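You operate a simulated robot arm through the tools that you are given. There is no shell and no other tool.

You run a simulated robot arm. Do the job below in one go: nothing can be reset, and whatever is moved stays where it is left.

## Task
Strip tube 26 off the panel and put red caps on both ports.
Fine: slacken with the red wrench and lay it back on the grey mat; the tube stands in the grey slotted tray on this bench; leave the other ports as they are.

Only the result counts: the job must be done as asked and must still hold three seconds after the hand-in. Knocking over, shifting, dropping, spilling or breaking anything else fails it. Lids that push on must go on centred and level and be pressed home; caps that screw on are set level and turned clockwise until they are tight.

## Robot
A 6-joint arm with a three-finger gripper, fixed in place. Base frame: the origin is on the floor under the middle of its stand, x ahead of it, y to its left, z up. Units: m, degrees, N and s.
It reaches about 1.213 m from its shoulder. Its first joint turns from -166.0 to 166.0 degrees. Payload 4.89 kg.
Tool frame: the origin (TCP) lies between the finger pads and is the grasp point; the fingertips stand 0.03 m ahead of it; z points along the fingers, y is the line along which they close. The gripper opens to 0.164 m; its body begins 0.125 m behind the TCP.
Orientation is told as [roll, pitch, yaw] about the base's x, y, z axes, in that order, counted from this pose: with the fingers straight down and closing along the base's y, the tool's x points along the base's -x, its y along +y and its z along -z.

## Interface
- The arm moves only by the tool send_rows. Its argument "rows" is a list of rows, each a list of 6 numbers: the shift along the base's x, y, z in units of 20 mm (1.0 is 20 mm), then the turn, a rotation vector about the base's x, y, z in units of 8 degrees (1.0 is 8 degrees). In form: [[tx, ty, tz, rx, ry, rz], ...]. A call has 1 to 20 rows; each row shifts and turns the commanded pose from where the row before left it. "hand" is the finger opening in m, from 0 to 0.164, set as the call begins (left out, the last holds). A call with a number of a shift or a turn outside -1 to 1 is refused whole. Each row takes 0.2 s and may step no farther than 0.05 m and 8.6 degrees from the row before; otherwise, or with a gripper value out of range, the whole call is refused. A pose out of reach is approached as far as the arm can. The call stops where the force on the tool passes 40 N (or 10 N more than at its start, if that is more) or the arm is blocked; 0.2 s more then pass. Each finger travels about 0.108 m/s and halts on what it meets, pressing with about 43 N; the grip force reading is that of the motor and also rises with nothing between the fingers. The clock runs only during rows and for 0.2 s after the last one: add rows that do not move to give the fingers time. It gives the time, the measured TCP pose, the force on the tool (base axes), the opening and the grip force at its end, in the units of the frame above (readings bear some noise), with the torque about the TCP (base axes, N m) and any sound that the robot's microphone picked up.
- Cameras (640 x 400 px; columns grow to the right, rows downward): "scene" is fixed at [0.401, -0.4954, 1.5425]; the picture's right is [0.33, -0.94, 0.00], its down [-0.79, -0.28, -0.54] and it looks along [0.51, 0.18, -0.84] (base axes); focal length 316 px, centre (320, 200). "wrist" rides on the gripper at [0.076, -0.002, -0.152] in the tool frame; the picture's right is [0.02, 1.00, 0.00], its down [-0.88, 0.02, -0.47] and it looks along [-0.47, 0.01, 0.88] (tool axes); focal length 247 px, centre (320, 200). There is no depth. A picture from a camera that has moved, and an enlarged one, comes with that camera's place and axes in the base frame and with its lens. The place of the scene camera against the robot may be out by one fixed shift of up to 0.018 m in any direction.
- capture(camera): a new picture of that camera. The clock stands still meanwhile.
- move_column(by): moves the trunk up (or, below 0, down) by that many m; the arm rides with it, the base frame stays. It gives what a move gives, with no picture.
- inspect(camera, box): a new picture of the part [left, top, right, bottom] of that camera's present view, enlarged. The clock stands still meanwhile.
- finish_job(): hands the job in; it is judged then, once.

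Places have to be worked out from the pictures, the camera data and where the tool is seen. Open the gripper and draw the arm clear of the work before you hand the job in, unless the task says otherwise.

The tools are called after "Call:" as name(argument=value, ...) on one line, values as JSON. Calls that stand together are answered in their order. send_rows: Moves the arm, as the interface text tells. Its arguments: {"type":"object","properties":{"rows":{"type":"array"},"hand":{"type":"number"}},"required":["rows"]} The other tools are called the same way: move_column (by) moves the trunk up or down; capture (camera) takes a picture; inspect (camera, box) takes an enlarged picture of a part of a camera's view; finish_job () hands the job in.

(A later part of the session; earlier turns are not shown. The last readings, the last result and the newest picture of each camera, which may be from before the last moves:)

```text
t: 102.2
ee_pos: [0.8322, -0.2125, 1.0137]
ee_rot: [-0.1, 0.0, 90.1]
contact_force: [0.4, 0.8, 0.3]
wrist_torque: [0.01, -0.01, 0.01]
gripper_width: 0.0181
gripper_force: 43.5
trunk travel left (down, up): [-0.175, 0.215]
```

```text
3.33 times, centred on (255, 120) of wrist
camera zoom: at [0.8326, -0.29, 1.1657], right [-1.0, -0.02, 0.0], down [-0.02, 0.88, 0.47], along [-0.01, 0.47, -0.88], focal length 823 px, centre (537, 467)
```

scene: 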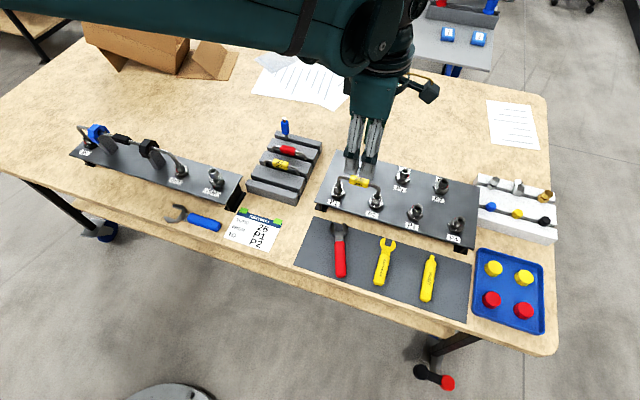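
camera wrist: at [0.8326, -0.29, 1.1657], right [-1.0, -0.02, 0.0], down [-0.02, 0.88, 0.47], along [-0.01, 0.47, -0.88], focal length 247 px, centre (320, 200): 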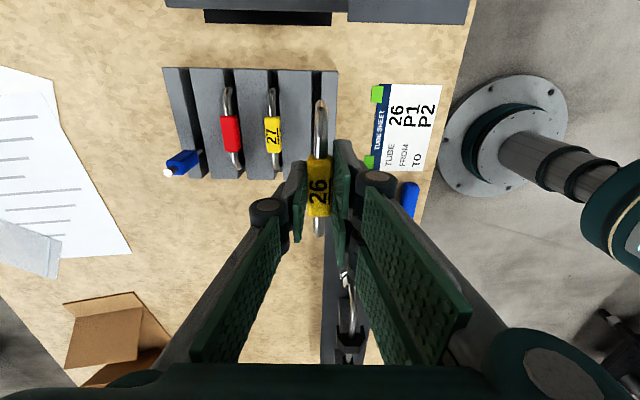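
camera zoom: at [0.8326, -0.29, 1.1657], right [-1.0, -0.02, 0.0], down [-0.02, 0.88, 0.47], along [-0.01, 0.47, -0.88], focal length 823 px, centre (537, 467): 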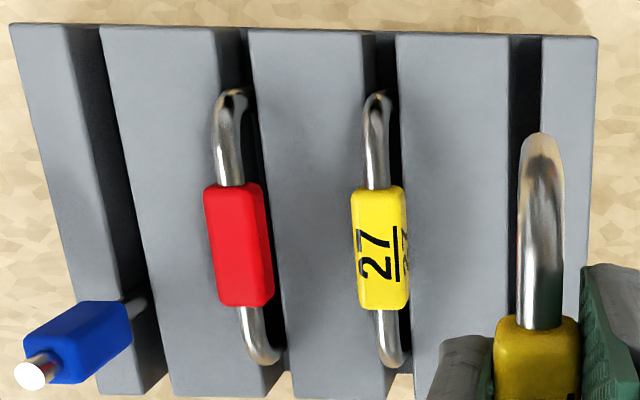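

Slot 1 spans x≈0.8306–0.8425 (centre 0.8365) and the tube (8 mm) is now at x≈0.8315, so I shift +5 mm in x and lower until the legs are just above the bars.

Call:
send_rows(rows=[[0.25, 0, 0, 0, 0, 0], [0, 0, -0.9, 0, 0, 0], [0, 0, -0.9, 0, 0, 0], [0, 0, -0.9, 0, 0, 0], [0, 0, -0.9, 0, 0, 0], [0, 0, -0.9, 0, 0, 0], [0, 0, 0, 0, 0, 0]])

Call:
capture(camera="wrist")

Call:
inspect(camera="wrist", box=[270, 50, 370, 170])

Call:
inspect(camera="scene", box=[220, 90, 360, 220])

```text
t: 103.8
ee_pos: [0.839, -0.2128, 0.9228]
ee_rot: [0.0, 0.0, 90.0]
contact_force: [-0.6, -0.2, -0.3]
wrist_torque: [0.02, -0.01, 0.0]
gripper_width: 0.0178
gripper_force: 42.8
trunk travel left (down, up): [-0.175, 0.215]
```

```text
taken
camera wrist: at [0.8391, -0.291, 1.0752], right [-1.0, -0.02, 0.0], down [-0.02, 0.88, 0.47], along [-0.01, 0.47, -0.88], focal length 247 px, centre (320, 200)
```

wrist: 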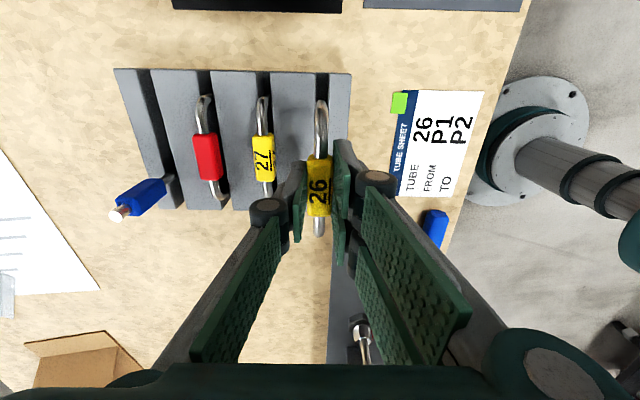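

```text
3.33 times, centred on (320, 110) of wrist
camera zoom: at [0.8391, -0.291, 1.0752], right [-1.0, -0.02, 0.0], down [-0.02, 0.88, 0.47], along [-0.01, 0.47, -0.88], focal length 823 px, centre (320, 500)
```

zoom: 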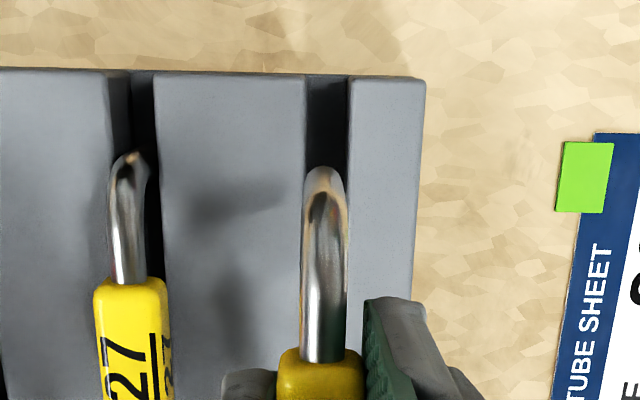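

```text
3.08 times, centred on (290, 155) of scene
camera zoom: at [0.401, -0.4954, 1.5425], right [0.33, -0.94, 0.0], down [-0.79, -0.28, -0.54], along [0.51, 0.18, -0.84], focal length 973 px, centre (412, 338)
```

zoom: 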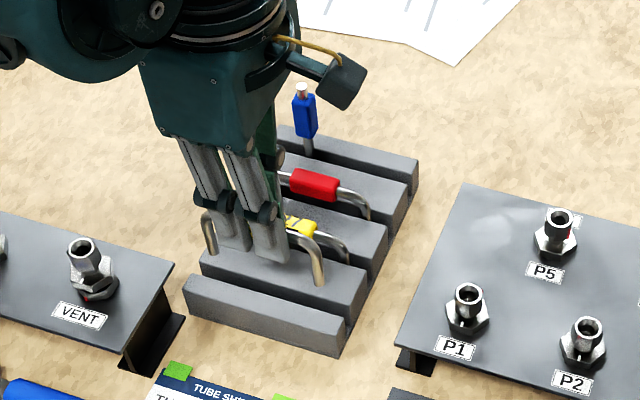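

The tube is within 1 mm of the slot centre line; I shift -0.6 mm and lower 34 mm to bar-top level.

Call:
send_rows(rows=[[-0.03, 0, 0, 0, 0, 0], [0, 0, -0.55, 0, 0, 0], [0, 0, -0.55, 0, 0, 0], [0, 0, -0.6, 0, 0, 0], [0, 0, 0, 0, 0, 0]])

Call:
inspect(camera="wrist", box=[270, 50, 370, 170])

Call:
inspect(camera="scene", box=[240, 110, 340, 210])

```text
t: 105.0
ee_pos: [0.8369, -0.213, 0.8899]
ee_rot: [0.1, -0.1, 90.0]
contact_force: [0.1, 0.2, -0.2]
wrist_torque: [-0.02, 0.03, 0.02]
gripper_width: 0.018
gripper_force: 43.0
trunk travel left (down, up): [-0.175, 0.215]
```

```text
3.33 times, centred on (320, 110) of wrist
camera zoom: at [0.8389, -0.291, 1.0415], right [-1.0, -0.02, 0.0], down [-0.02, 0.88, 0.47], along [-0.01, 0.47, -0.88], focal length 823 px, centre (320, 500)
```

zoom: 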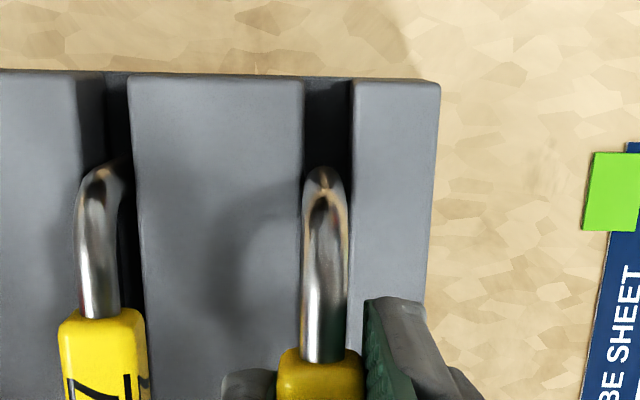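

```text
4.00 times, centred on (290, 160) of scene
camera zoom: at [0.401, -0.4954, 1.5425], right [0.33, -0.94, 0.0], down [-0.79, -0.28, -0.54], along [0.51, 0.18, -0.84], focal length 1264 px, centre (440, 360)
```

zoom: 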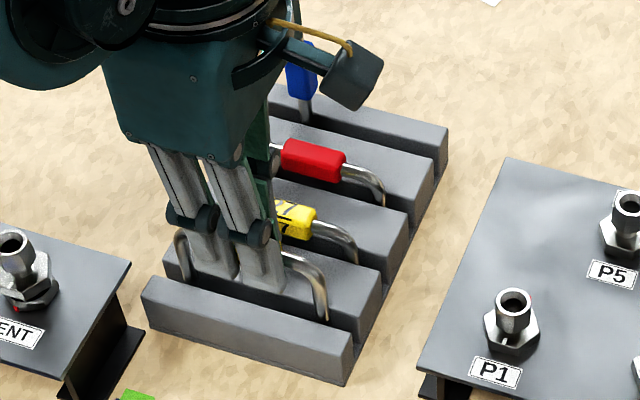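

Still centred within 1 mm; I nudge -0.6 mm and lower 10 mm into the slot.

Call:
send_rows(rows=[[-0.03, 0, -0.1, 0, 0, 0], [0, 0, -0.2, 0, 0, 0], [0, 0, -0.2, 0, 0, 0], [0, 0, 0, 0, 0, 0]])

Call:
inspect(camera="scene", box=[240, 110, 340, 210])

```text
t: 106.0
ee_pos: [0.8379, -0.2131, 0.8808]
ee_rot: [0.1, -0.1, 90.0]
contact_force: [1.2, -0.3, -0.5]
wrist_torque: [0.02, -0.01, 0.0]
gripper_width: 0.0179
gripper_force: 43.3
trunk travel left (down, up): [-0.175, 0.215]
```

```text
4.00 times, centred on (290, 160) of scene
camera zoom: at [0.401, -0.4954, 1.5425], right [0.33, -0.94, 0.0], down [-0.79, -0.28, -0.54], along [0.51, 0.18, -0.84], focal length 1264 px, centre (440, 360)
```

zoom: 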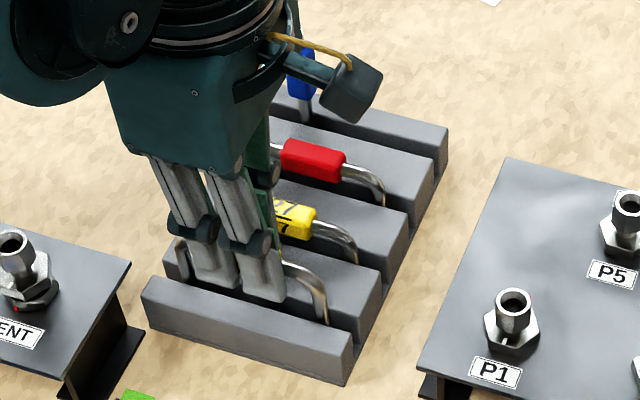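

No contact; legs are entering the slot. I continue down in 3 mm rows.

Call:
send_rows(rows=[[0, 0, -0.15, 0, 0, 0], [0, 0, -0.15, 0, 0, 0], [0, 0, -0.15, 0, 0, 0], [0, 0, -0.15, 0, 0, 0], [0, 0, 0, 0, 0, 0]])

```text
t: 107.2
ee_pos: [0.8362, -0.2121, 0.868]
ee_rot: [0.0, 0.0, 90.1]
contact_force: [0.0, 0.3, -0.6]
wrist_torque: [-0.01, 0.01, -0.02]
gripper_width: 0.0178
gripper_force: 43.3
trunk travel left (down, up): [-0.175, 0.215]
```

Call:
send_rows(rows=[[0, 0, -0.1, 0, 0, 0], [0, 0, -0.1, 0, 0, 0], [0, 0, -0.1, 0, 0, 0], [0, 0, 0, 0, 0, 0]])

Call:
inspect(camera="scene", box=[240, 110, 340, 210])

Call:
capture(camera="wrist")

```text
t: 108.2
ee_pos: [0.8368, -0.2126, 0.8616]
ee_rot: [0.0, 0.0, 90.0]
contact_force: [0.3, 0.4, -0.9]
wrist_torque: [0.0, 0.0, -0.01]
gripper_width: 0.018
gripper_force: 42.5
trunk travel left (down, up): [-0.175, 0.215]
```

```text
4.00 times, centred on (290, 160) of scene
camera zoom: at [0.401, -0.4954, 1.5425], right [0.33, -0.94, 0.0], down [-0.79, -0.28, -0.54], along [0.51, 0.18, -0.84], focal length 1264 px, centre (440, 360)
```

zoom: 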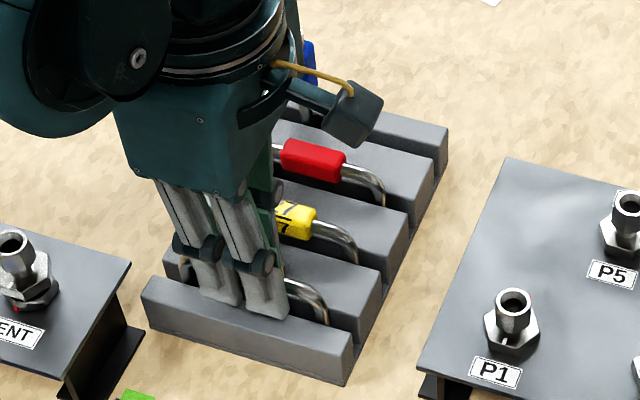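

```text
taken
camera wrist: at [0.8377, -0.2902, 1.0137], right [-1.0, -0.02, 0.0], down [-0.02, 0.88, 0.47], along [-0.01, 0.47, -0.88], focal length 247 px, centre (320, 200)
```

wrist: 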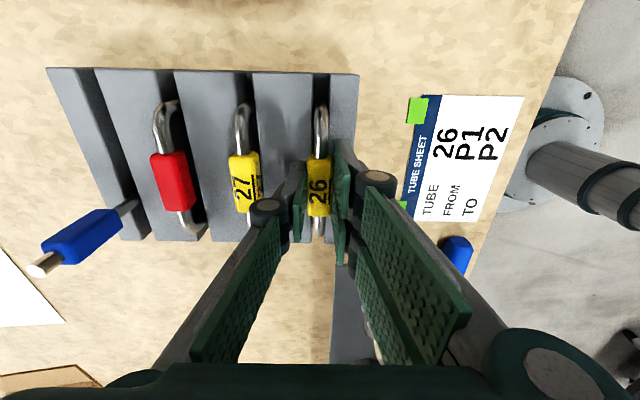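

Tube is nearly as low as tube 27. I keep lowering in 2 mm rows until it seats.

Call:
send_rows(rows=[[0, 0, -0.1, 0, 0, 0], [0, 0, -0.1, 0, 0, 0], [0, 0, -0.1, 0, 0, 0], [0, 0, 0, 0, 0, 0]])

```text
t: 109.2
ee_pos: [0.8357, -0.2121, 0.8571]
ee_rot: [-0.1, 0.0, 90.0]
contact_force: [-2.2, 2.4, 25.0]
wrist_torque: [0.15, 0.12, -0.01]
gripper_width: 0.0179
gripper_force: 42.6
trunk travel left (down, up): [-0.175, 0.215]
stopped in row 4: the force on the tool passed its limit at 41 N (the readings are from after the stop); the commanded pose is now the measured one
```

It seated at z≈0.857, as predicted (contact centred, 25–41 N). I raise 1 mm to relieve and open the fingers only slightly (34 mm) to keep clear of tube 27.

Call:
send_rows(rows=[[0, 0, 0.05, 0, 0, 0], [0, 0, 0, 0, 0, 0]])

Call:
send_rows(rows=[[0, 0, 0, 0, 0, 0], [0, 0, 0, 0, 0, 0], [0, 0, 0, 0, 0, 0]], hand=0.034)

Call:
capture(camera="wrist")

Call:
inspect(camera="wrist", box=[220, 80, 380, 250])

```text
t: 109.8
ee_pos: [0.8376, -0.2119, 0.8574]
ee_rot: [-0.1, 0.0, 90.0]
contact_force: [-2.4, 1.7, 14.7]
wrist_torque: [-0.05, 0.2, 0.03]
gripper_width: 0.018
gripper_force: 42.9
trunk travel left (down, up): [-0.175, 0.215]
```

```text
t: 110.6
ee_pos: [0.8381, -0.2127, 0.8563]
ee_rot: [0.0, 0.0, 90.1]
contact_force: [0.0, 0.6, -0.5]
wrist_torque: [-0.02, 0.01, -0.01]
gripper_width: 0.0342
gripper_force: 0.2
trunk travel left (down, up): [-0.175, 0.215]
```

```text
taken
camera wrist: at [0.838, -0.2901, 1.0095], right [-1.0, -0.02, 0.0], down [-0.02, 0.88, 0.47], along [-0.01, 0.47, -0.88], focal length 247 px, centre (320, 200)
```

wrist: 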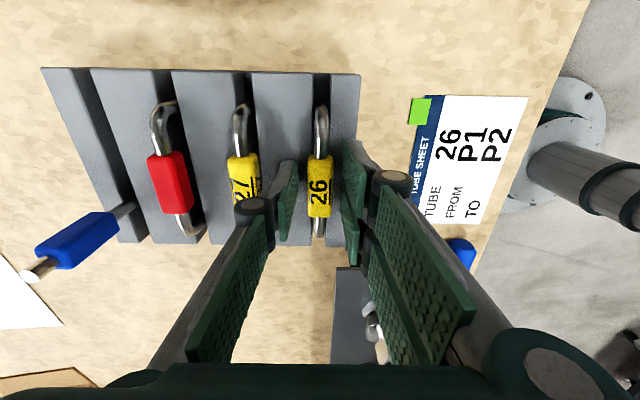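

```text
2.35 times, centred on (300, 165) of wrist
camera zoom: at [0.838, -0.2901, 1.0095], right [-1.0, -0.02, 0.0], down [-0.02, 0.88, 0.47], along [-0.01, 0.47, -0.88], focal length 581 px, centre (367, 282)
```

zoom: 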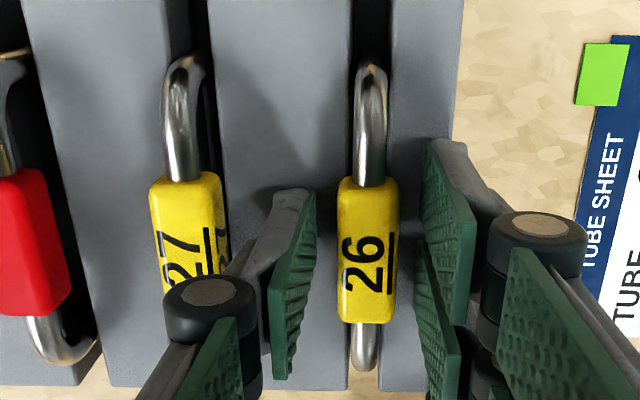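

Tube 26 stands in slot 1, released. I rise straight up, well clear of tube 27.

Call:
send_rows(rows=[[0, 0, 0.3, 0, 0, 0], [0, 0, 0.5, 0, 0, 0], [0, 0, 0.8, 0, 0, 0], [0, 0, 0.9, 0, 0, 0], [0, 0, 0.9, 0, 0, 0], [0, 0, 0.9, 0, 0, 0], [0, 0, 0.9, 0, 0, 0], [0, 0, 0.9, 0, 0, 0], [0, 0, 0.9, 0, 0, 0], [0, 0, 0.9, 0, 0, 0], [0, 0, 0, 0, 0, 0]])

Call:
capture(camera="wrist")

Call:
inspect(camera="scene", box=[220, 100, 360, 220])

```text
t: 113.0
ee_pos: [0.836, -0.2111, 1.015]
ee_rot: [0.0, 0.0, 90.0]
contact_force: [0.7, -1.0, 0.5]
wrist_torque: [-0.01, -0.03, 0.0]
gripper_width: 0.0337
gripper_force: 0.1
trunk travel left (down, up): [-0.175, 0.215]
```

```text
taken
camera wrist: at [0.8376, -0.2886, 1.1683], right [-1.0, -0.02, 0.0], down [-0.02, 0.88, 0.47], along [-0.01, 0.47, -0.88], focal length 247 px, centre (320, 200)
```

wrist: 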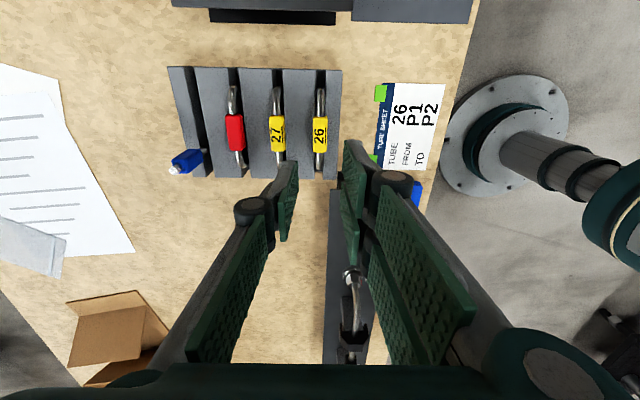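

```text
3.33 times, centred on (290, 160) of scene
camera zoom: at [0.401, -0.4954, 1.5425], right [0.33, -0.94, 0.0], down [-0.79, -0.28, -0.54], along [0.51, 0.18, -0.84], focal length 1054 px, centre (420, 333)
```

zoom: 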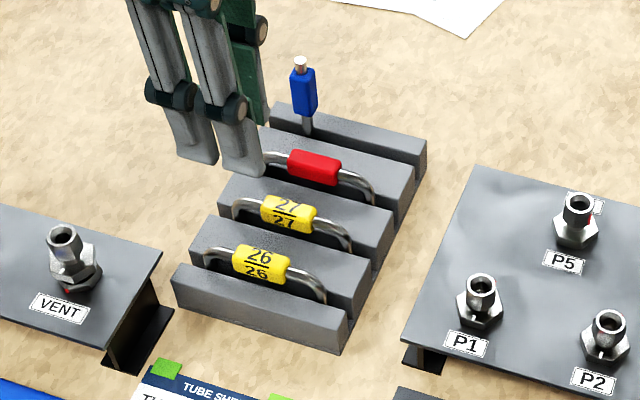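

Tube 26 now stands properly in the tray. Next are the red caps in the blue tray (~[0.715,-0.872] and [0.716,-0.803]); I travel there at a safe height, turning the yaw back to 0.

Call:
send_rows(rows=[[-0.2, -0.9, 0.5, 0, 0, -0.6], [-0.2, -0.95, 0.3, 0, 0, -0.6], [-0.2, -0.95, 0, 0, 0, -0.6], [-0.2, -0.95, 0, 0, 0, -0.6], [-0.2, -0.95, 0, 0, 0, -0.6], [-0.2, -0.95, 0, 0, 0, -0.6], [-0.2, -0.95, 0, 0, 0, -0.6], [-0.2, -0.95, 0, 0, 0, -0.6], [-0.2, -0.95, 0, 0, 0, -0.6], [-0.2, -0.95, 0, 0, 0, -0.6], [-0.2, -0.95, 0, 0, 0, -0.6], [-0.2, -0.95, 0, 0, 0, -0.6], [-0.2, -0.95, 0, 0, 0, -0.6], [-0.2, -0.95, 0, 0, 0, -0.6], [-0.2, -0.95, 0, 0, 0, -0.6], [-0.2, -0.95, 0, 0, 0, -0.6], [-0.2, -0.95, 0, 0, 0, -0.6], [-0.2, -0.95, 0, 0, 0, -0.6], [-0.2, -0.95, 0, 0, 0, -0.45], [0, 0, 0, 0, 0, 0]], hand=0.1)

Call:
send_rows(rows=[[-0.4, -0.95, 0, 0, 0, 0], [-0.4, -0.95, 0, 0, 0, 0], [-0.4, -0.95, 0, 0, 0, 0], [-0.4, -0.95, 0, 0, 0, 0], [-0.4, -0.95, 0, 0, 0, 0], [-0.4, -0.95, 0, 0, 0, 0], [-0.4, -0.95, 0, 0, 0, 0], [0, -0.95, 0, 0, 0, 0], [0, -0.95, 0, 0, 0, 0], [0, -0.9, 0, 0, 0, 0], [0, 0, 0, 0, 0, 0]])

Call:
capture(camera="wrist")

Call:
capture(camera="scene")

```text
t: 117.2
ee_pos: [0.7607, -0.5738, 1.0304]
ee_rot: [0.0, 0.0, -0.1]
contact_force: [0.1, 0.0, -0.7]
wrist_torque: [0.05, -0.03, 0.02]
gripper_width: 0.1004
gripper_force: 0.0
trunk travel left (down, up): [-0.175, 0.215]
```

```text
t: 119.6
ee_pos: [0.7058, -0.7602, 1.0309]
ee_rot: [-0.1, 0.0, -0.1]
contact_force: [0.3, -0.4, -0.6]
wrist_torque: [0.05, 0.04, 0.02]
gripper_width: 0.0999
gripper_force: 0.0
trunk travel left (down, up): [-0.175, 0.215]
```

```text
taken
camera wrist: at [0.6285, -0.7645, 1.1832], right [-0.02, 1.0, 0.0], down [0.88, 0.02, 0.47], along [0.47, 0.01, -0.88], focal length 247 px, centre (320, 200)
```

wrist: 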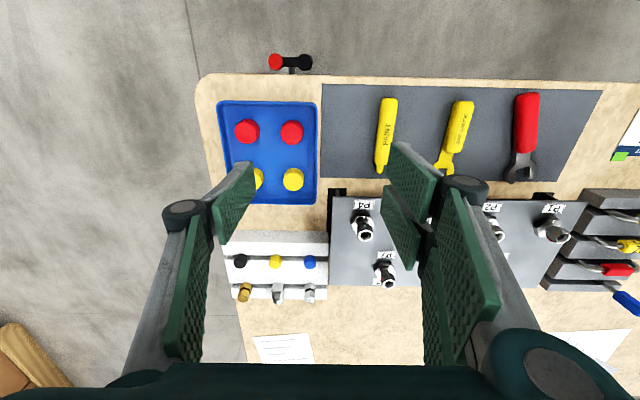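

```text
taken
```

scene: 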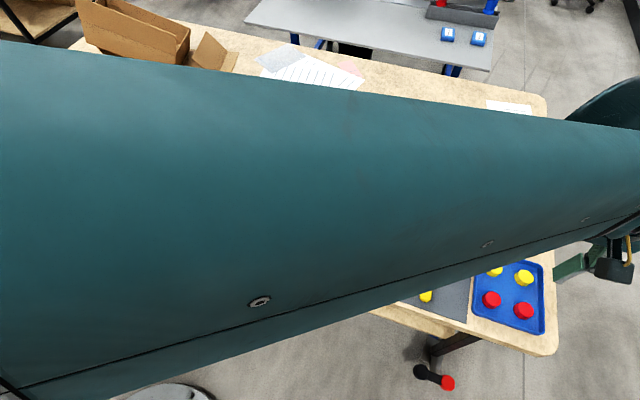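

I can see the caps. I zoom in on them to understand their shape and place.

Call:
inspect(camera="wrist", box=[215, 95, 325, 210])

Call:
inspect(camera="wrist", box=[225, 110, 315, 155])

Call:
inspect(camera="wrist", box=[215, 225, 335, 310])

```text
3.48 times, centred on (270, 152) of wrist
camera zoom: at [0.6285, -0.7645, 1.1832], right [-0.02, 1.0, 0.0], down [0.88, 0.02, 0.47], along [0.47, 0.01, -0.88], focal length 859 px, centre (494, 365)
```

zoom: 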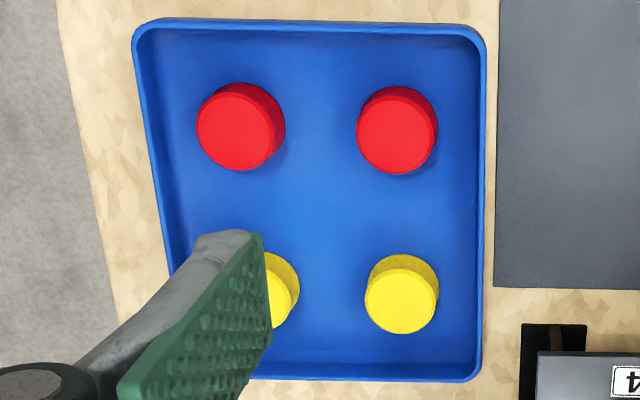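

```text
7.11 times, centred on (270, 132) of wrist
camera zoom: at [0.6285, -0.7645, 1.1832], right [-0.02, 1.0, 0.0], down [0.88, 0.02, 0.47], along [0.47, 0.01, -0.88], focal length 1756 px, centre (676, 680)
```

zoom: 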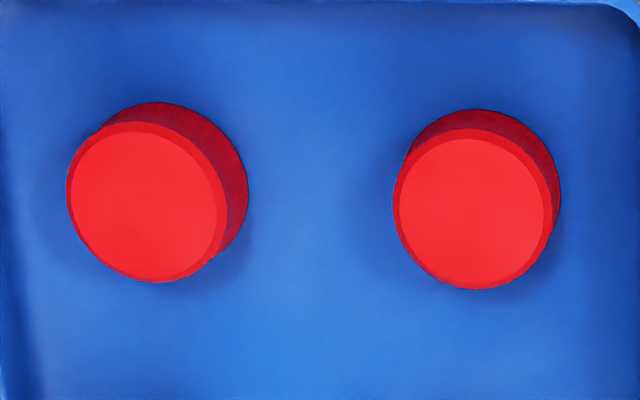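

```text
4.71 times, centred on (275, 268) of wrist
camera zoom: at [0.6285, -0.7645, 1.1832], right [-0.02, 1.0, 0.0], down [0.88, 0.02, 0.47], along [0.47, 0.01, -0.88], focal length 1162 px, centre (532, -118)
```

zoom: 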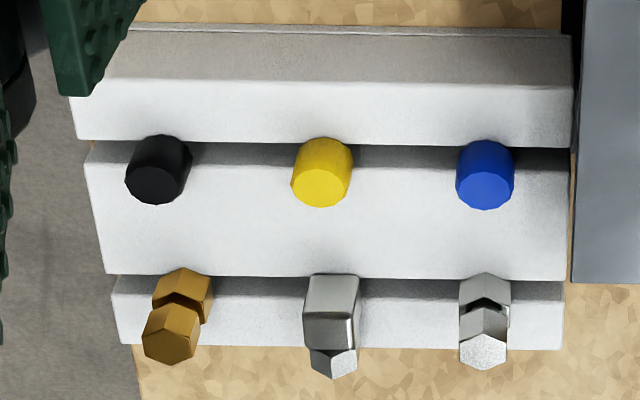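

The caps are smooth push-on caps (~34 mm across, closed top up). I move above the right red cap (~[0.717,-0.806]) with the fingers half open and look again from lower.

Call:
send_rows(rows=[[0.11, -0.46, -0.8, 0, 0, 0], [0.11, -0.46, -0.8, 0, 0, 0], [0.11, -0.46, -0.8, 0, 0, 0], [0.11, -0.46, -0.8, 0, 0, 0], [0.11, -0.46, -0.8, 0, 0, 0], [0, 0, 0, 0, 0, 0]], hand=0.075)

Call:
capture(camera="wrist")

Call:
inspect(camera="wrist", box=[210, 90, 430, 230])

```text
t: 121.0
ee_pos: [0.7157, -0.8069, 0.9485]
ee_rot: [0.0, 0.1, 0.0]
contact_force: [0.6, -0.9, -0.8]
wrist_torque: [0.01, 0.03, 0.0]
gripper_width: 0.075
gripper_force: 0.1
trunk travel left (down, up): [-0.175, 0.215]
```

```text
taken
camera wrist: at [0.6395, -0.8102, 1.1026], right [-0.02, 1.0, 0.0], down [0.88, 0.02, 0.47], along [0.47, 0.01, -0.88], focal length 247 px, centre (320, 200)
```

wrist: 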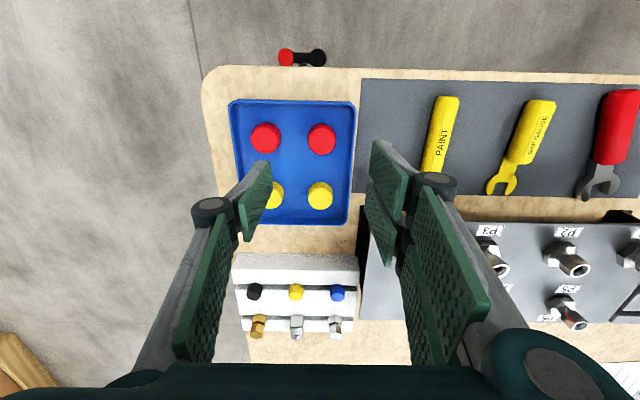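

```text
2.86 times, centred on (320, 160) of wrist
camera zoom: at [0.6395, -0.8102, 1.1026], right [-0.02, 1.0, 0.0], down [0.88, 0.02, 0.47], along [0.47, 0.01, -0.88], focal length 706 px, centre (320, 314)
```

zoom: 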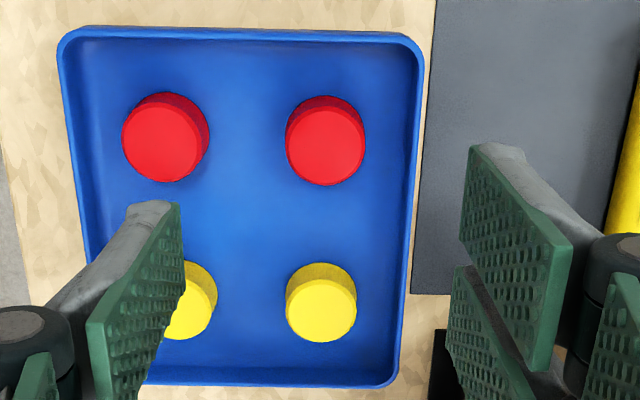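

The right red cap's top centre is at about [0.717,-0.806,0.807], the tray rim ~37 mm away. I narrow to 50 mm, correct 1.5 mm in x and y, and lower so the tips sit ~10 mm below the cap's top.

Call:
send_rows(rows=[[0.07, 0.07, -0.8, 0, 0, 0], [0, 0, -0.9, 0, 0, 0], [0, 0, -0.9, 0, 0, 0], [0, 0, -0.9, 0, 0, 0], [0, 0, -0.9, 0, 0, 0], [0, 0, -0.9, 0, 0, 0], [0, 0, 0, 0, 0, 0]], hand=0.05)

Call:
capture(camera="wrist")

Call:
inspect(camera="wrist", box=[240, 100, 400, 230])

```text
t: 122.6
ee_pos: [0.7176, -0.8052, 0.8449]
ee_rot: [-0.1, 0.0, 0.0]
contact_force: [0.1, 0.2, -0.4]
wrist_torque: [-0.01, -0.01, -0.01]
gripper_width: 0.05
gripper_force: 0.1
trunk travel left (down, up): [-0.175, 0.215]
```

```text
taken
camera wrist: at [0.641, -0.8085, 0.9983], right [-0.02, 1.0, 0.0], down [0.88, 0.02, 0.47], along [0.47, 0.01, -0.88], focal length 247 px, centre (320, 200)
```

wrist: 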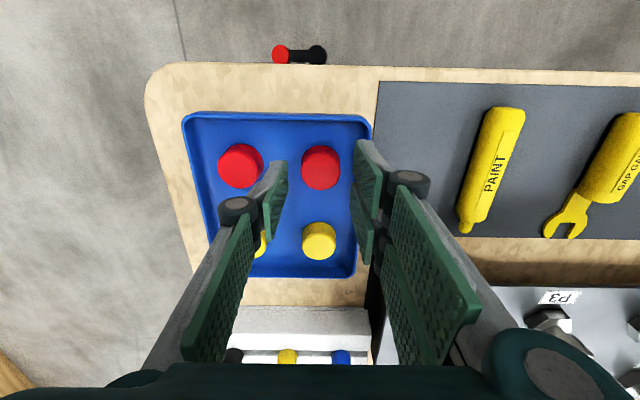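

```text
3.08 times, centred on (320, 165) of wrist
camera zoom: at [0.641, -0.8085, 0.9983], right [-0.02, 1.0, 0.0], down [0.88, 0.02, 0.47], along [0.47, 0.01, -0.88], focal length 760 px, centre (320, 308)
```

zoom: 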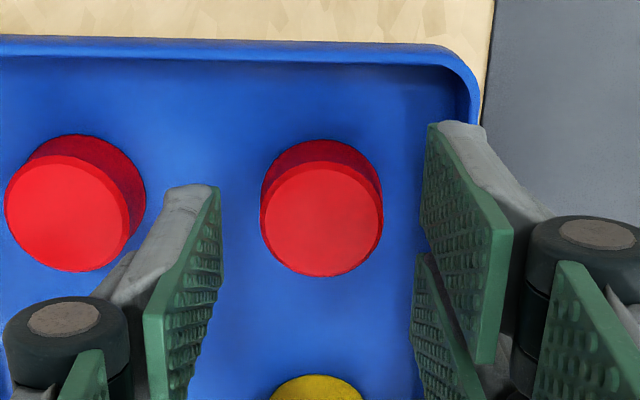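

Cap measures z≈0.780–0.802, centre x≈0.719. To stay clear of the rim I close to 42 mm, shift +2 mm in x and lower 24 mm.

Call:
send_rows(rows=[[0.1, 0, 0, 0, 0, 0], [0, 0, -0.3, 0, 0, 0], [0, 0, -0.3, 0, 0, 0], [0, 0, -0.3, 0, 0, 0], [0, 0, -0.3, 0, 0, 0], [0, 0, 0, 0, 0, 0]], hand=0.042)

Call:
inspect(camera="wrist", box=[240, 100, 400, 230])

```text
t: 124.0
ee_pos: [0.719, -0.8058, 0.8199]
ee_rot: [0.0, 0.0, -0.1]
contact_force: [-0.1, 0.2, -0.3]
wrist_torque: [-0.01, 0.01, -0.02]
gripper_width: 0.0422
gripper_force: 0.1
trunk travel left (down, up): [-0.175, 0.215]
```

```text
3.08 times, centred on (320, 165) of wrist
camera zoom: at [0.6427, -0.809, 0.9732], right [-0.02, 1.0, 0.0], down [0.88, 0.02, 0.47], along [0.47, 0.01, -0.88], focal length 760 px, centre (320, 308)
```

zoom: 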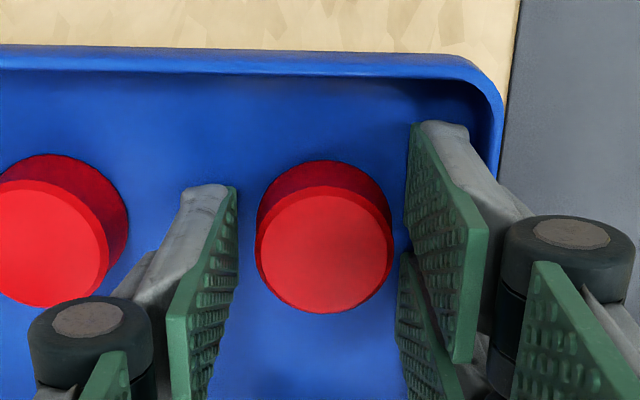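

The cap is nicely centred between the pads. Close on it.

Call:
send_rows(rows=[[0, 0, 0, 0, 0, 0], [0, 0, 0, 0, 0, 0], [0, 0, 0, 0, 0, 0], [0, 0, 0, 0, 0, 0]], hand=0.0)

Call:
inspect(camera="wrist", box=[240, 100, 400, 230])

```text
t: 125.0
ee_pos: [0.7199, -0.8067, 0.8206]
ee_rot: [0.0, 0.1, 0.1]
contact_force: [0.2, 1.4, -0.8]
wrist_torque: [0.02, 0.0, -0.03]
gripper_width: 0.0335
gripper_force: 41.9
trunk travel left (down, up): [-0.175, 0.215]
```

```text
3.08 times, centred on (320, 165) of wrist
camera zoom: at [0.6427, -0.809, 0.9733], right [-0.02, 1.0, 0.0], down [0.88, 0.02, 0.47], along [0.47, 0.01, -0.88], focal length 760 px, centre (320, 308)
```

zoom: 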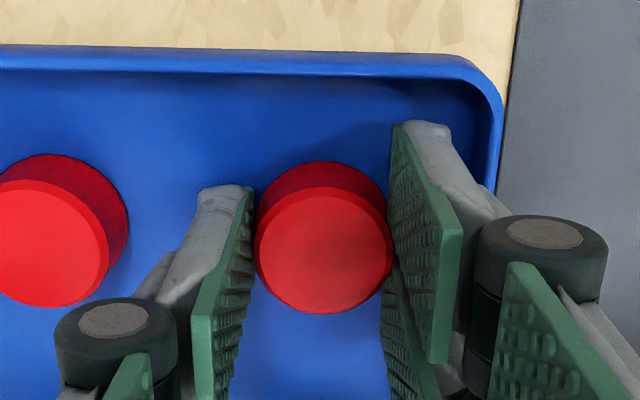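

Held at 33.5 mm. I lift it 40 mm and check that it stays level.

Call:
send_rows(rows=[[0, 0, 0.3, 0, 0, 0], [0, 0, 0.8, 0, 0, 0], [0, 0, 0.9, 0, 0, 0], [0, 0, 0.9, 0, 0, 0], [0, 0, 0.9, 0, 0, 0], [0, 0, 0.9, 0, 0, 0], [0, 0, 0.9, 0, 0, 0], [0, 0, 0.9, 0, 0, 0], [0, 0, 0, 0, 0, 0]])

Call:
capture(camera="wrist")

Call:
inspect(camera="wrist", box=[240, 100, 400, 230])

```text
t: 127.0
ee_pos: [0.7188, -0.8054, 0.9504]
ee_rot: [0.0, 0.0, 0.0]
contact_force: [0.0, -0.3, -0.3]
wrist_torque: [0.0, -0.04, -0.01]
gripper_width: 0.0334
gripper_force: 43.1
trunk travel left (down, up): [-0.175, 0.215]
```

```text
taken
camera wrist: at [0.6417, -0.8088, 1.103], right [-0.02, 1.0, 0.0], down [0.88, 0.02, 0.47], along [0.47, 0.01, -0.88], focal length 247 px, centre (320, 200)
```

wrist: 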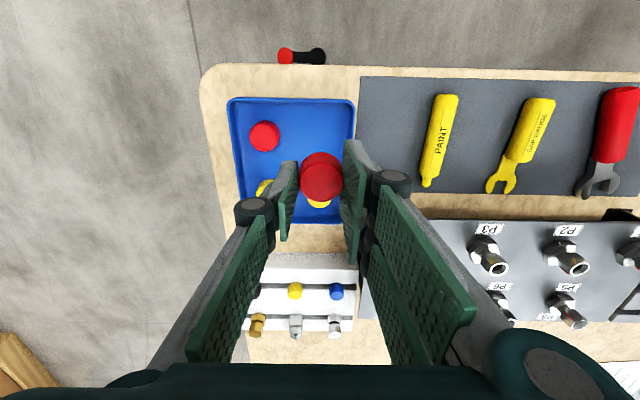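

```text
3.08 times, centred on (320, 165) of wrist
camera zoom: at [0.6417, -0.8088, 1.103], right [-0.02, 1.0, 0.0], down [0.88, 0.02, 0.47], along [0.47, 0.01, -0.88], focal length 760 px, centre (320, 308)
```

zoom: 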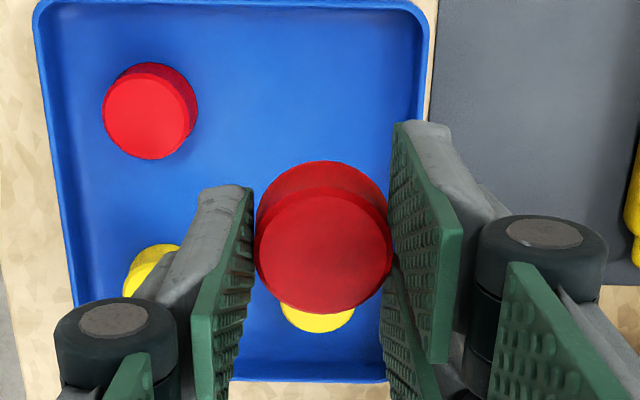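

The cap stays level and its centre coincides with the TCP. I carry it toward P2, stopping ~80 mm short in x to look at the port past the cap.

Call:
send_rows(rows=[[0.135, 0.923, 0.2, 0, 0, 0], [0.135, 0.923, 0.2, 0, 0, 0], [0.135, 0.923, 0.2, 0, 0, 0], [0.135, 0.923, 0.2, 0, 0, 0], [0.135, 0.923, 0.2, 0, 0, 0], [0.135, 0.923, 0.2, 0, 0, 0], [0.135, 0.923, 0.2, 0, 0, 0], [0.135, 0.923, 0.1, 0, 0, 0], [0.135, 0.923, 0.1, 0, 0, 0], [0.135, 0.923, 0.1, 0, 0, 0], [0.135, 0.923, 0.05, 0, 0, 0], [0.135, 0.923, 0, 0, 0, 0], [0.135, 0.923, 0, 0, 0, 0], [0.135, 0.923, 0, 0, 0, 0], [0.135, 0.923, 0, 0, 0, 0], [0.135, 0.923, 0, 0, 0, 0], [0.135, 0.92, 0, 0, 0, 0], [0, 0, 0, 0, 0, 0]])

Call:
capture(camera="wrist")

Call:
inspect(camera="wrist", box=[280, 160, 360, 260])

Call:
inspect(camera="scene", box=[310, 140, 430, 230])

```text
t: 130.8
ee_pos: [0.765, -0.4903, 0.9857]
ee_rot: [0.0, -0.1, 0.0]
contact_force: [0.2, 0.7, -0.1]
wrist_torque: [-0.01, -0.01, 0.01]
gripper_width: 0.0335
gripper_force: 43.0
trunk travel left (down, up): [-0.175, 0.215]
```

```text
taken
camera wrist: at [0.6875, -0.4935, 1.1385], right [-0.02, 1.0, 0.0], down [0.88, 0.02, 0.47], along [0.47, 0.01, -0.88], focal length 247 px, centre (320, 200)
```

wrist: 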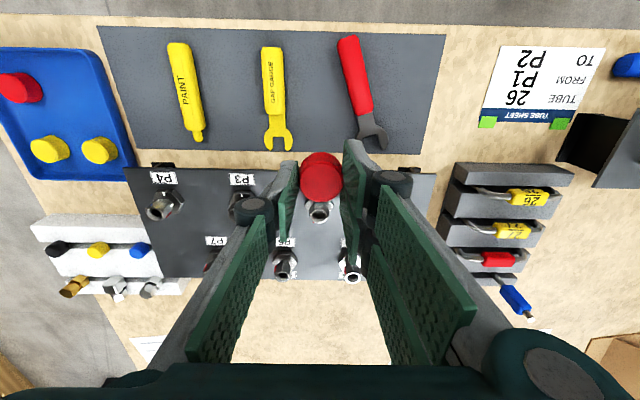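

```text
4.00 times, centred on (320, 210) of wrist
camera zoom: at [0.6875, -0.4935, 1.1385], right [-0.02, 1.0, 0.0], down [0.88, 0.02, 0.47], along [0.47, 0.01, -0.88], focal length 988 px, centre (320, 160)
```

zoom: 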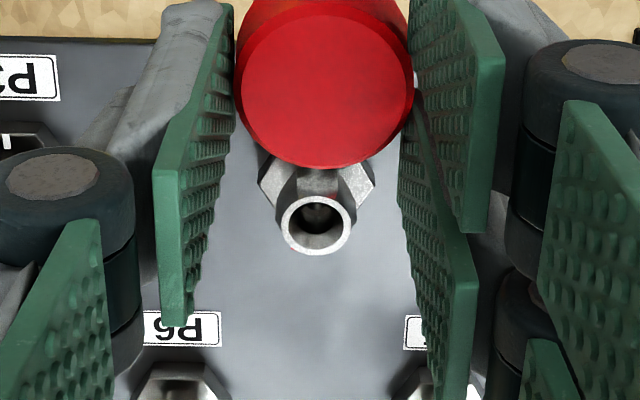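

```text
4.44 times, centred on (370, 185) of scene
camera zoom: at [0.401, -0.4954, 1.5425], right [0.33, -0.94, 0.0], down [-0.79, -0.28, -0.54], along [0.51, 0.18, -0.84], focal length 1405 px, centre (98, 267)
```

zoom: 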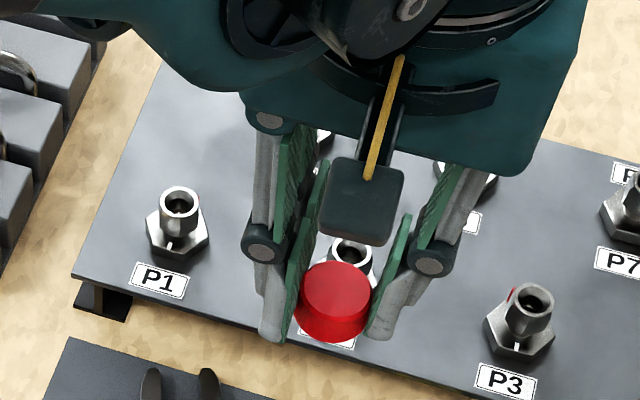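

The port ring is visible; to fix its x independent of height I move 145 mm further in +x so the camera looks straight down on P1/P2.

Call:
send_rows(rows=[[0.9, 0, 0.1, 0, 0, 0], [0.9, 0, 0, 0, 0, 0], [0.9, 0, 0, 0, 0, 0], [0.9, 0, 0, 0, 0, 0], [0.9, 0, 0, 0, 0, 0], [0.9, 0, 0, 0, 0, 0], [0.9, 0, 0, 0, 0, 0], [0.95, 0, 0, 0, 0, 0], [0, 0, 0, 0, 0, 0]])

Call:
capture(camera="wrist")

Call:
inspect(camera="wrist", box=[290, 50, 350, 110])

Call:
inspect(camera="wrist", box=[380, 50, 440, 110])

```text
t: 132.8
ee_pos: [0.9106, -0.4924, 0.9872]
ee_rot: [0.0, 0.0, 0.0]
contact_force: [-0.3, -0.2, 0.7]
wrist_torque: [0.03, -0.02, 0.01]
gripper_width: 0.0335
gripper_force: 42.6
trunk travel left (down, up): [-0.175, 0.215]
```

```text
taken
camera wrist: at [0.834, -0.4949, 1.1404], right [-0.02, 1.0, 0.0], down [0.88, 0.02, 0.47], along [0.47, 0.01, -0.88], focal length 247 px, centre (320, 200)
```

wrist: 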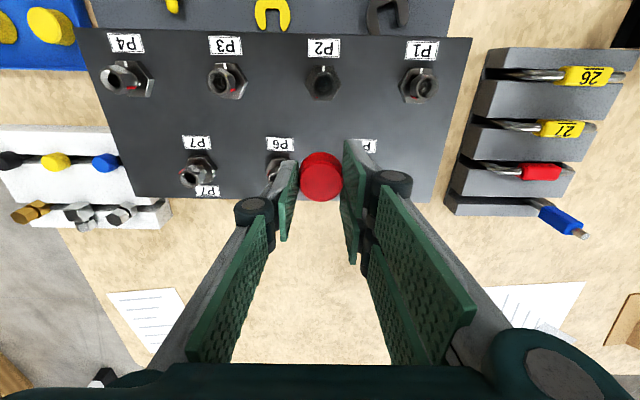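

```text
6.67 times, centred on (320, 80) of wrist
camera zoom: at [0.834, -0.4949, 1.1404], right [-0.02, 1.0, 0.0], down [0.88, 0.02, 0.47], along [0.47, 0.01, -0.88], focal length 1646 px, centre (320, 1000)
```

zoom: 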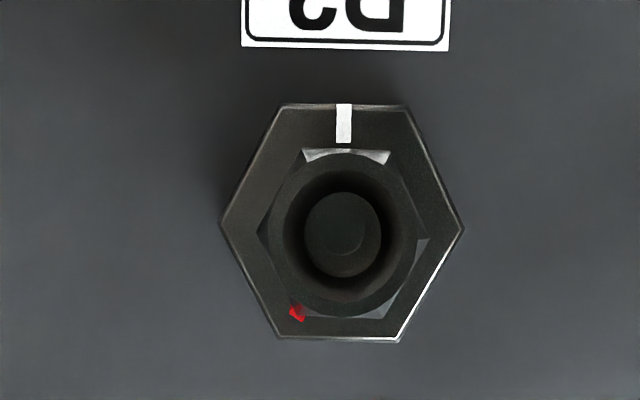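

```text
6.67 times, centred on (410, 80) of wrist
camera zoom: at [0.834, -0.4949, 1.1404], right [-0.02, 1.0, 0.0], down [0.88, 0.02, 0.47], along [0.47, 0.01, -0.88], focal length 1646 px, centre (-280, 1000)
```

zoom: 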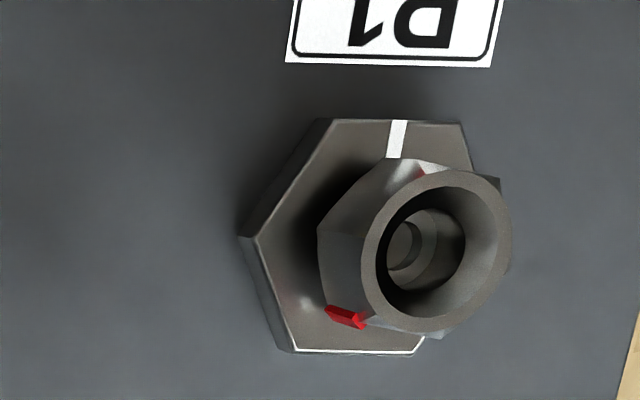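

From the straight-down view P2's ring centre is at [0.848,-0.4914], top z≈0.878, and the cap centre sits 75.5 mm ahead of the camera. I move so the cap is directly above P2 and lower it to about 8 mm above the ring.

Call:
send_rows(rows=[[-0.771, 0.06, 0, 0, 0, 0], [-0.771, 0, 0, 0, 0, 0], [-0.771, 0, 0, 0, 0, 0], [-0.772, 0, 0, 0, 0, 0], [0, 0, 0, 0, 0, 0], [0, 0, -0.8, 0, 0, 0], [0, 0, -0.8, 0, 0, 0], [0, 0, -0.8, 0, 0, 0], [0, 0, -0.6, 0, 0, 0], [0, 0, 0, 0, 0, 0]])

Call:
capture(camera="wrist")

Call:
inspect(camera="scene", box=[350, 165, 420, 225])

Call:
inspect(camera="wrist", box=[270, 130, 370, 240])

```text
t: 135.0
ee_pos: [0.8483, -0.491, 0.9283]
ee_rot: [0.0, 0.0, 0.0]
contact_force: [1.0, -0.4, 0.3]
wrist_torque: [0.0, 0.05, 0.05]
gripper_width: 0.0335
gripper_force: 42.8
trunk travel left (down, up): [-0.175, 0.215]
```

```text
taken
camera wrist: at [0.7715, -0.4939, 1.0805], right [-0.02, 1.0, 0.0], down [0.88, 0.02, 0.47], along [0.47, 0.01, -0.88], focal length 247 px, centre (320, 200)
```

wrist: 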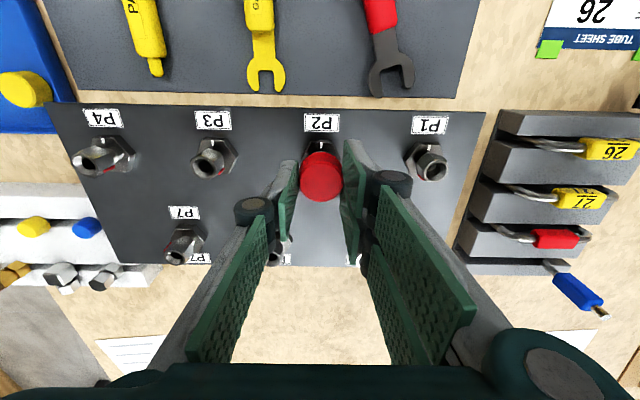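

```text
6.67 times, centred on (385, 195) of scene
camera zoom: at [0.401, -0.4954, 1.5425], right [0.33, -0.94, 0.0], down [-0.79, -0.28, -0.54], along [0.51, 0.18, -0.84], focal length 2108 px, centre (-113, 233)
```

zoom: 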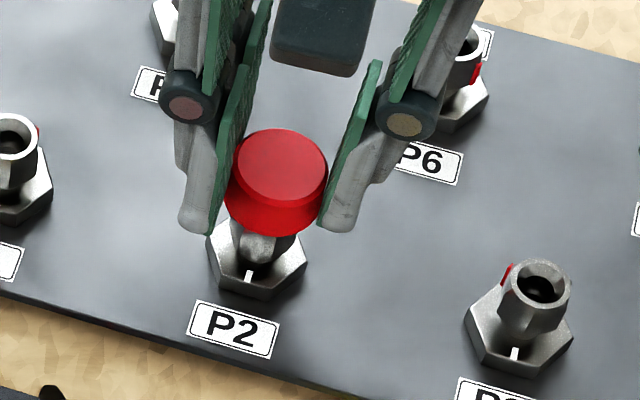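

```text
3.64 times, centred on (320, 185) of wrist
camera zoom: at [0.7715, -0.4939, 1.0805], right [-0.02, 1.0, 0.0], down [0.88, 0.02, 0.47], along [0.47, 0.01, -0.88], focal length 898 px, centre (320, 254)
```

zoom: 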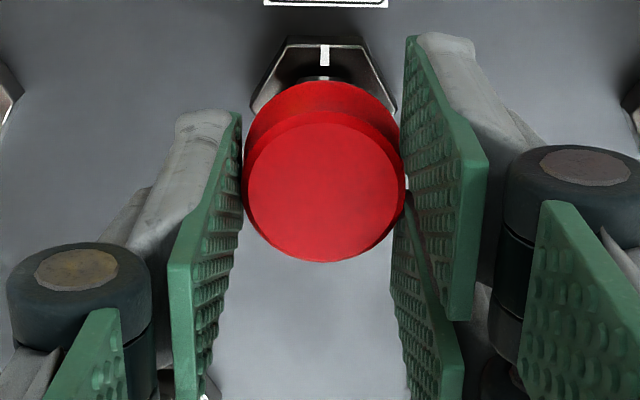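

Scene and wrist views agree that the cap is centred over P2 within ~1 mm. I lower 8 mm, then creep to feel for contact.

Call:
send_rows(rows=[[0, 0, -0.2, 0, 0, 0], [0, 0, -0.15, 0, 0, 0], [0, 0, -0.05, 0, 0, 0], [0, 0, -0.05, 0, 0, 0], [0, 0, -0.05, 0, 0, 0], [0, 0, 0, 0, 0, 0]])

Call:
inspect(camera="scene", box=[355, 170, 405, 220])

```text
t: 136.4
ee_pos: [0.848, -0.4899, 0.919]
ee_rot: [-0.1, 0.0, 0.0]
contact_force: [-0.2, -0.2, -0.5]
wrist_torque: [0.03, 0.01, -0.02]
gripper_width: 0.0334
gripper_force: 43.1
trunk travel left (down, up): [-0.175, 0.215]
```

```text
8.00 times, centred on (380, 195) of scene
camera zoom: at [0.401, -0.4954, 1.5425], right [0.33, -0.94, 0.0], down [-0.79, -0.28, -0.54], along [0.51, 0.18, -0.84], focal length 2529 px, centre (-160, 240)
```

zoom: 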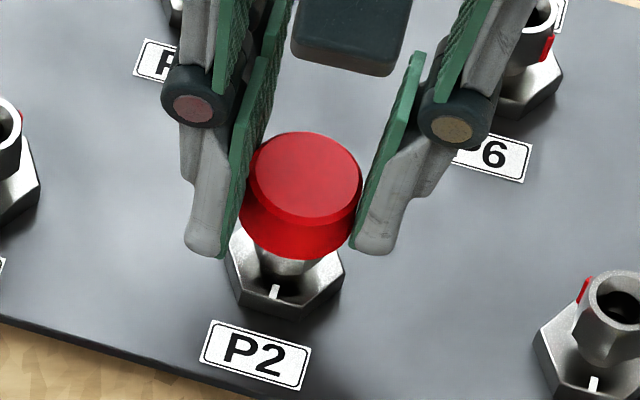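

No contact yet. I zoom the scene view more to check the lateral alignment of cap and nut.

Call:
inspect(camera="scene", box=[366, 184, 394, 208])

```text
16.00 times, centred on (380, 196) of scene
camera zoom: at [0.401, -0.4954, 1.5425], right [0.33, -0.94, 0.0], down [-0.79, -0.28, -0.54], along [0.51, 0.18, -0.84], focal length 5058 px, centre (-640, 264)
```

zoom: 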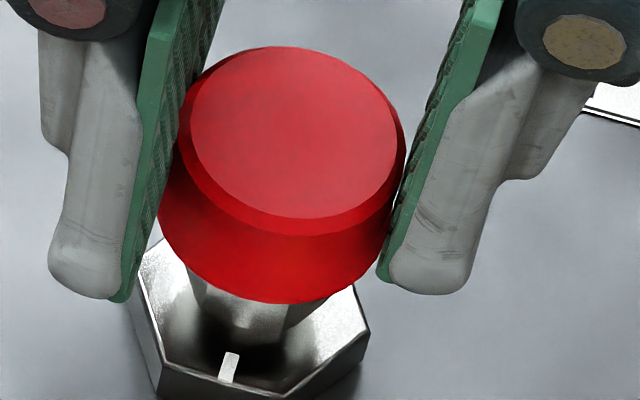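

The views are consistent (cap ~19 mm tall, bottom now ≈2–3 mm above the ring, on axis within ~1 mm). I lower in 1 mm rows.

Call:
send_rows(rows=[[0, 0, -0.05, 0, 0, 0], [0, 0, -0.05, 0, 0, 0], [0, 0, -0.05, 0, 0, 0], [0, 0, -0.05, 0, 0, 0], [0, 0, 0, 0, 0, 0]])

```text
t: 137.6
ee_pos: [0.8493, -0.4902, 0.9141]
ee_rot: [0.0, 0.0, 0.0]
contact_force: [0.4, 0.4, -0.9]
wrist_torque: [0.03, 0.02, 0.01]
gripper_width: 0.0336
gripper_force: 43.0
trunk travel left (down, up): [-0.175, 0.215]
```

Call:
send_rows(rows=[[0, 0, -0.05, 0, 0, 0], [0, 0, -0.05, 0, 0, 0], [0, 0, -0.05, 0, 0, 0], [0, 0, 0, 0, 0, 0]])

Call:
inspect(camera="scene", box=[366, 184, 394, 208])

```text
t: 138.6
ee_pos: [0.85, -0.4905, 0.9111]
ee_rot: [0.0, 0.1, 0.0]
contact_force: [-0.3, 0.0, -0.3]
wrist_torque: [-0.01, 0.02, -0.01]
gripper_width: 0.0337
gripper_force: 43.4
trunk travel left (down, up): [-0.175, 0.215]
```

```text
16.00 times, centred on (380, 196) of scene
camera zoom: at [0.401, -0.4954, 1.5425], right [0.33, -0.94, 0.0], down [-0.79, -0.28, -0.54], along [0.51, 0.18, -0.84], focal length 5058 px, centre (-640, 264)
```

zoom: 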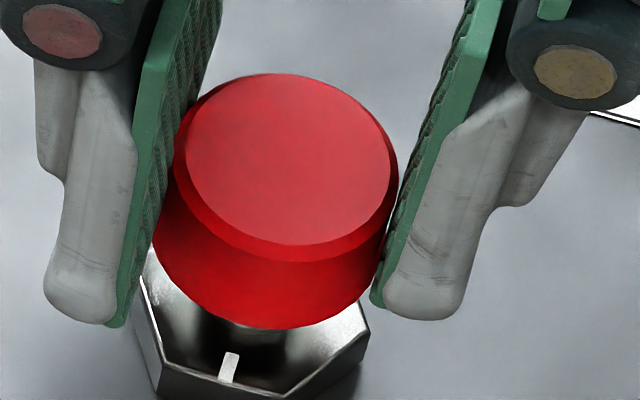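

No force though the cap's lip should already be past the ring top — it is sliding over the nut. Continue.

Call:
send_rows(rows=[[0, 0, -0.05, 0, 0, 0], [0, 0, -0.05, 0, 0, 0], [0, 0, -0.05, 0, 0, 0], [0, 0, 0, 0, 0, 0]])

```text
t: 139.6
ee_pos: [0.8494, -0.4905, 0.9068]
ee_rot: [0.0, 0.1, 0.1]
contact_force: [0.5, -0.1, 0.1]
wrist_torque: [-0.02, 0.01, 0.0]
gripper_width: 0.0333
gripper_force: 43.0
trunk travel left (down, up): [-0.175, 0.215]
```

Call:
send_rows(rows=[[0, 0, -0.05, 0, 0, 0], [0, 0, -0.05, 0, 0, 0], [0, 0, -0.05, 0, 0, 0], [0, 0, 0, 0, 0, 0]])

Call:
inspect(camera="scene", box=[366, 184, 394, 208])

```text
t: 140.6
ee_pos: [0.8476, -0.49, 0.9043]
ee_rot: [0.0, 0.1, 0.0]
contact_force: [-0.7, -0.6, 0.2]
wrist_torque: [0.01, 0.01, -0.01]
gripper_width: 0.0335
gripper_force: 43.0
trunk travel left (down, up): [-0.175, 0.215]
```

```text
16.00 times, centred on (380, 196) of scene
camera zoom: at [0.401, -0.4954, 1.5425], right [0.33, -0.94, 0.0], down [-0.79, -0.28, -0.54], along [0.51, 0.18, -0.84], focal length 5058 px, centre (-640, 264)
```

zoom: 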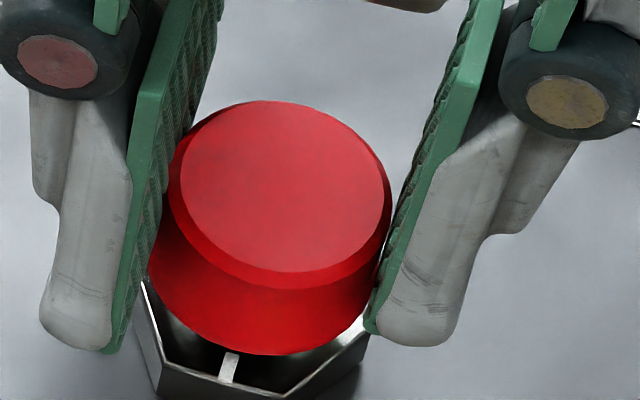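

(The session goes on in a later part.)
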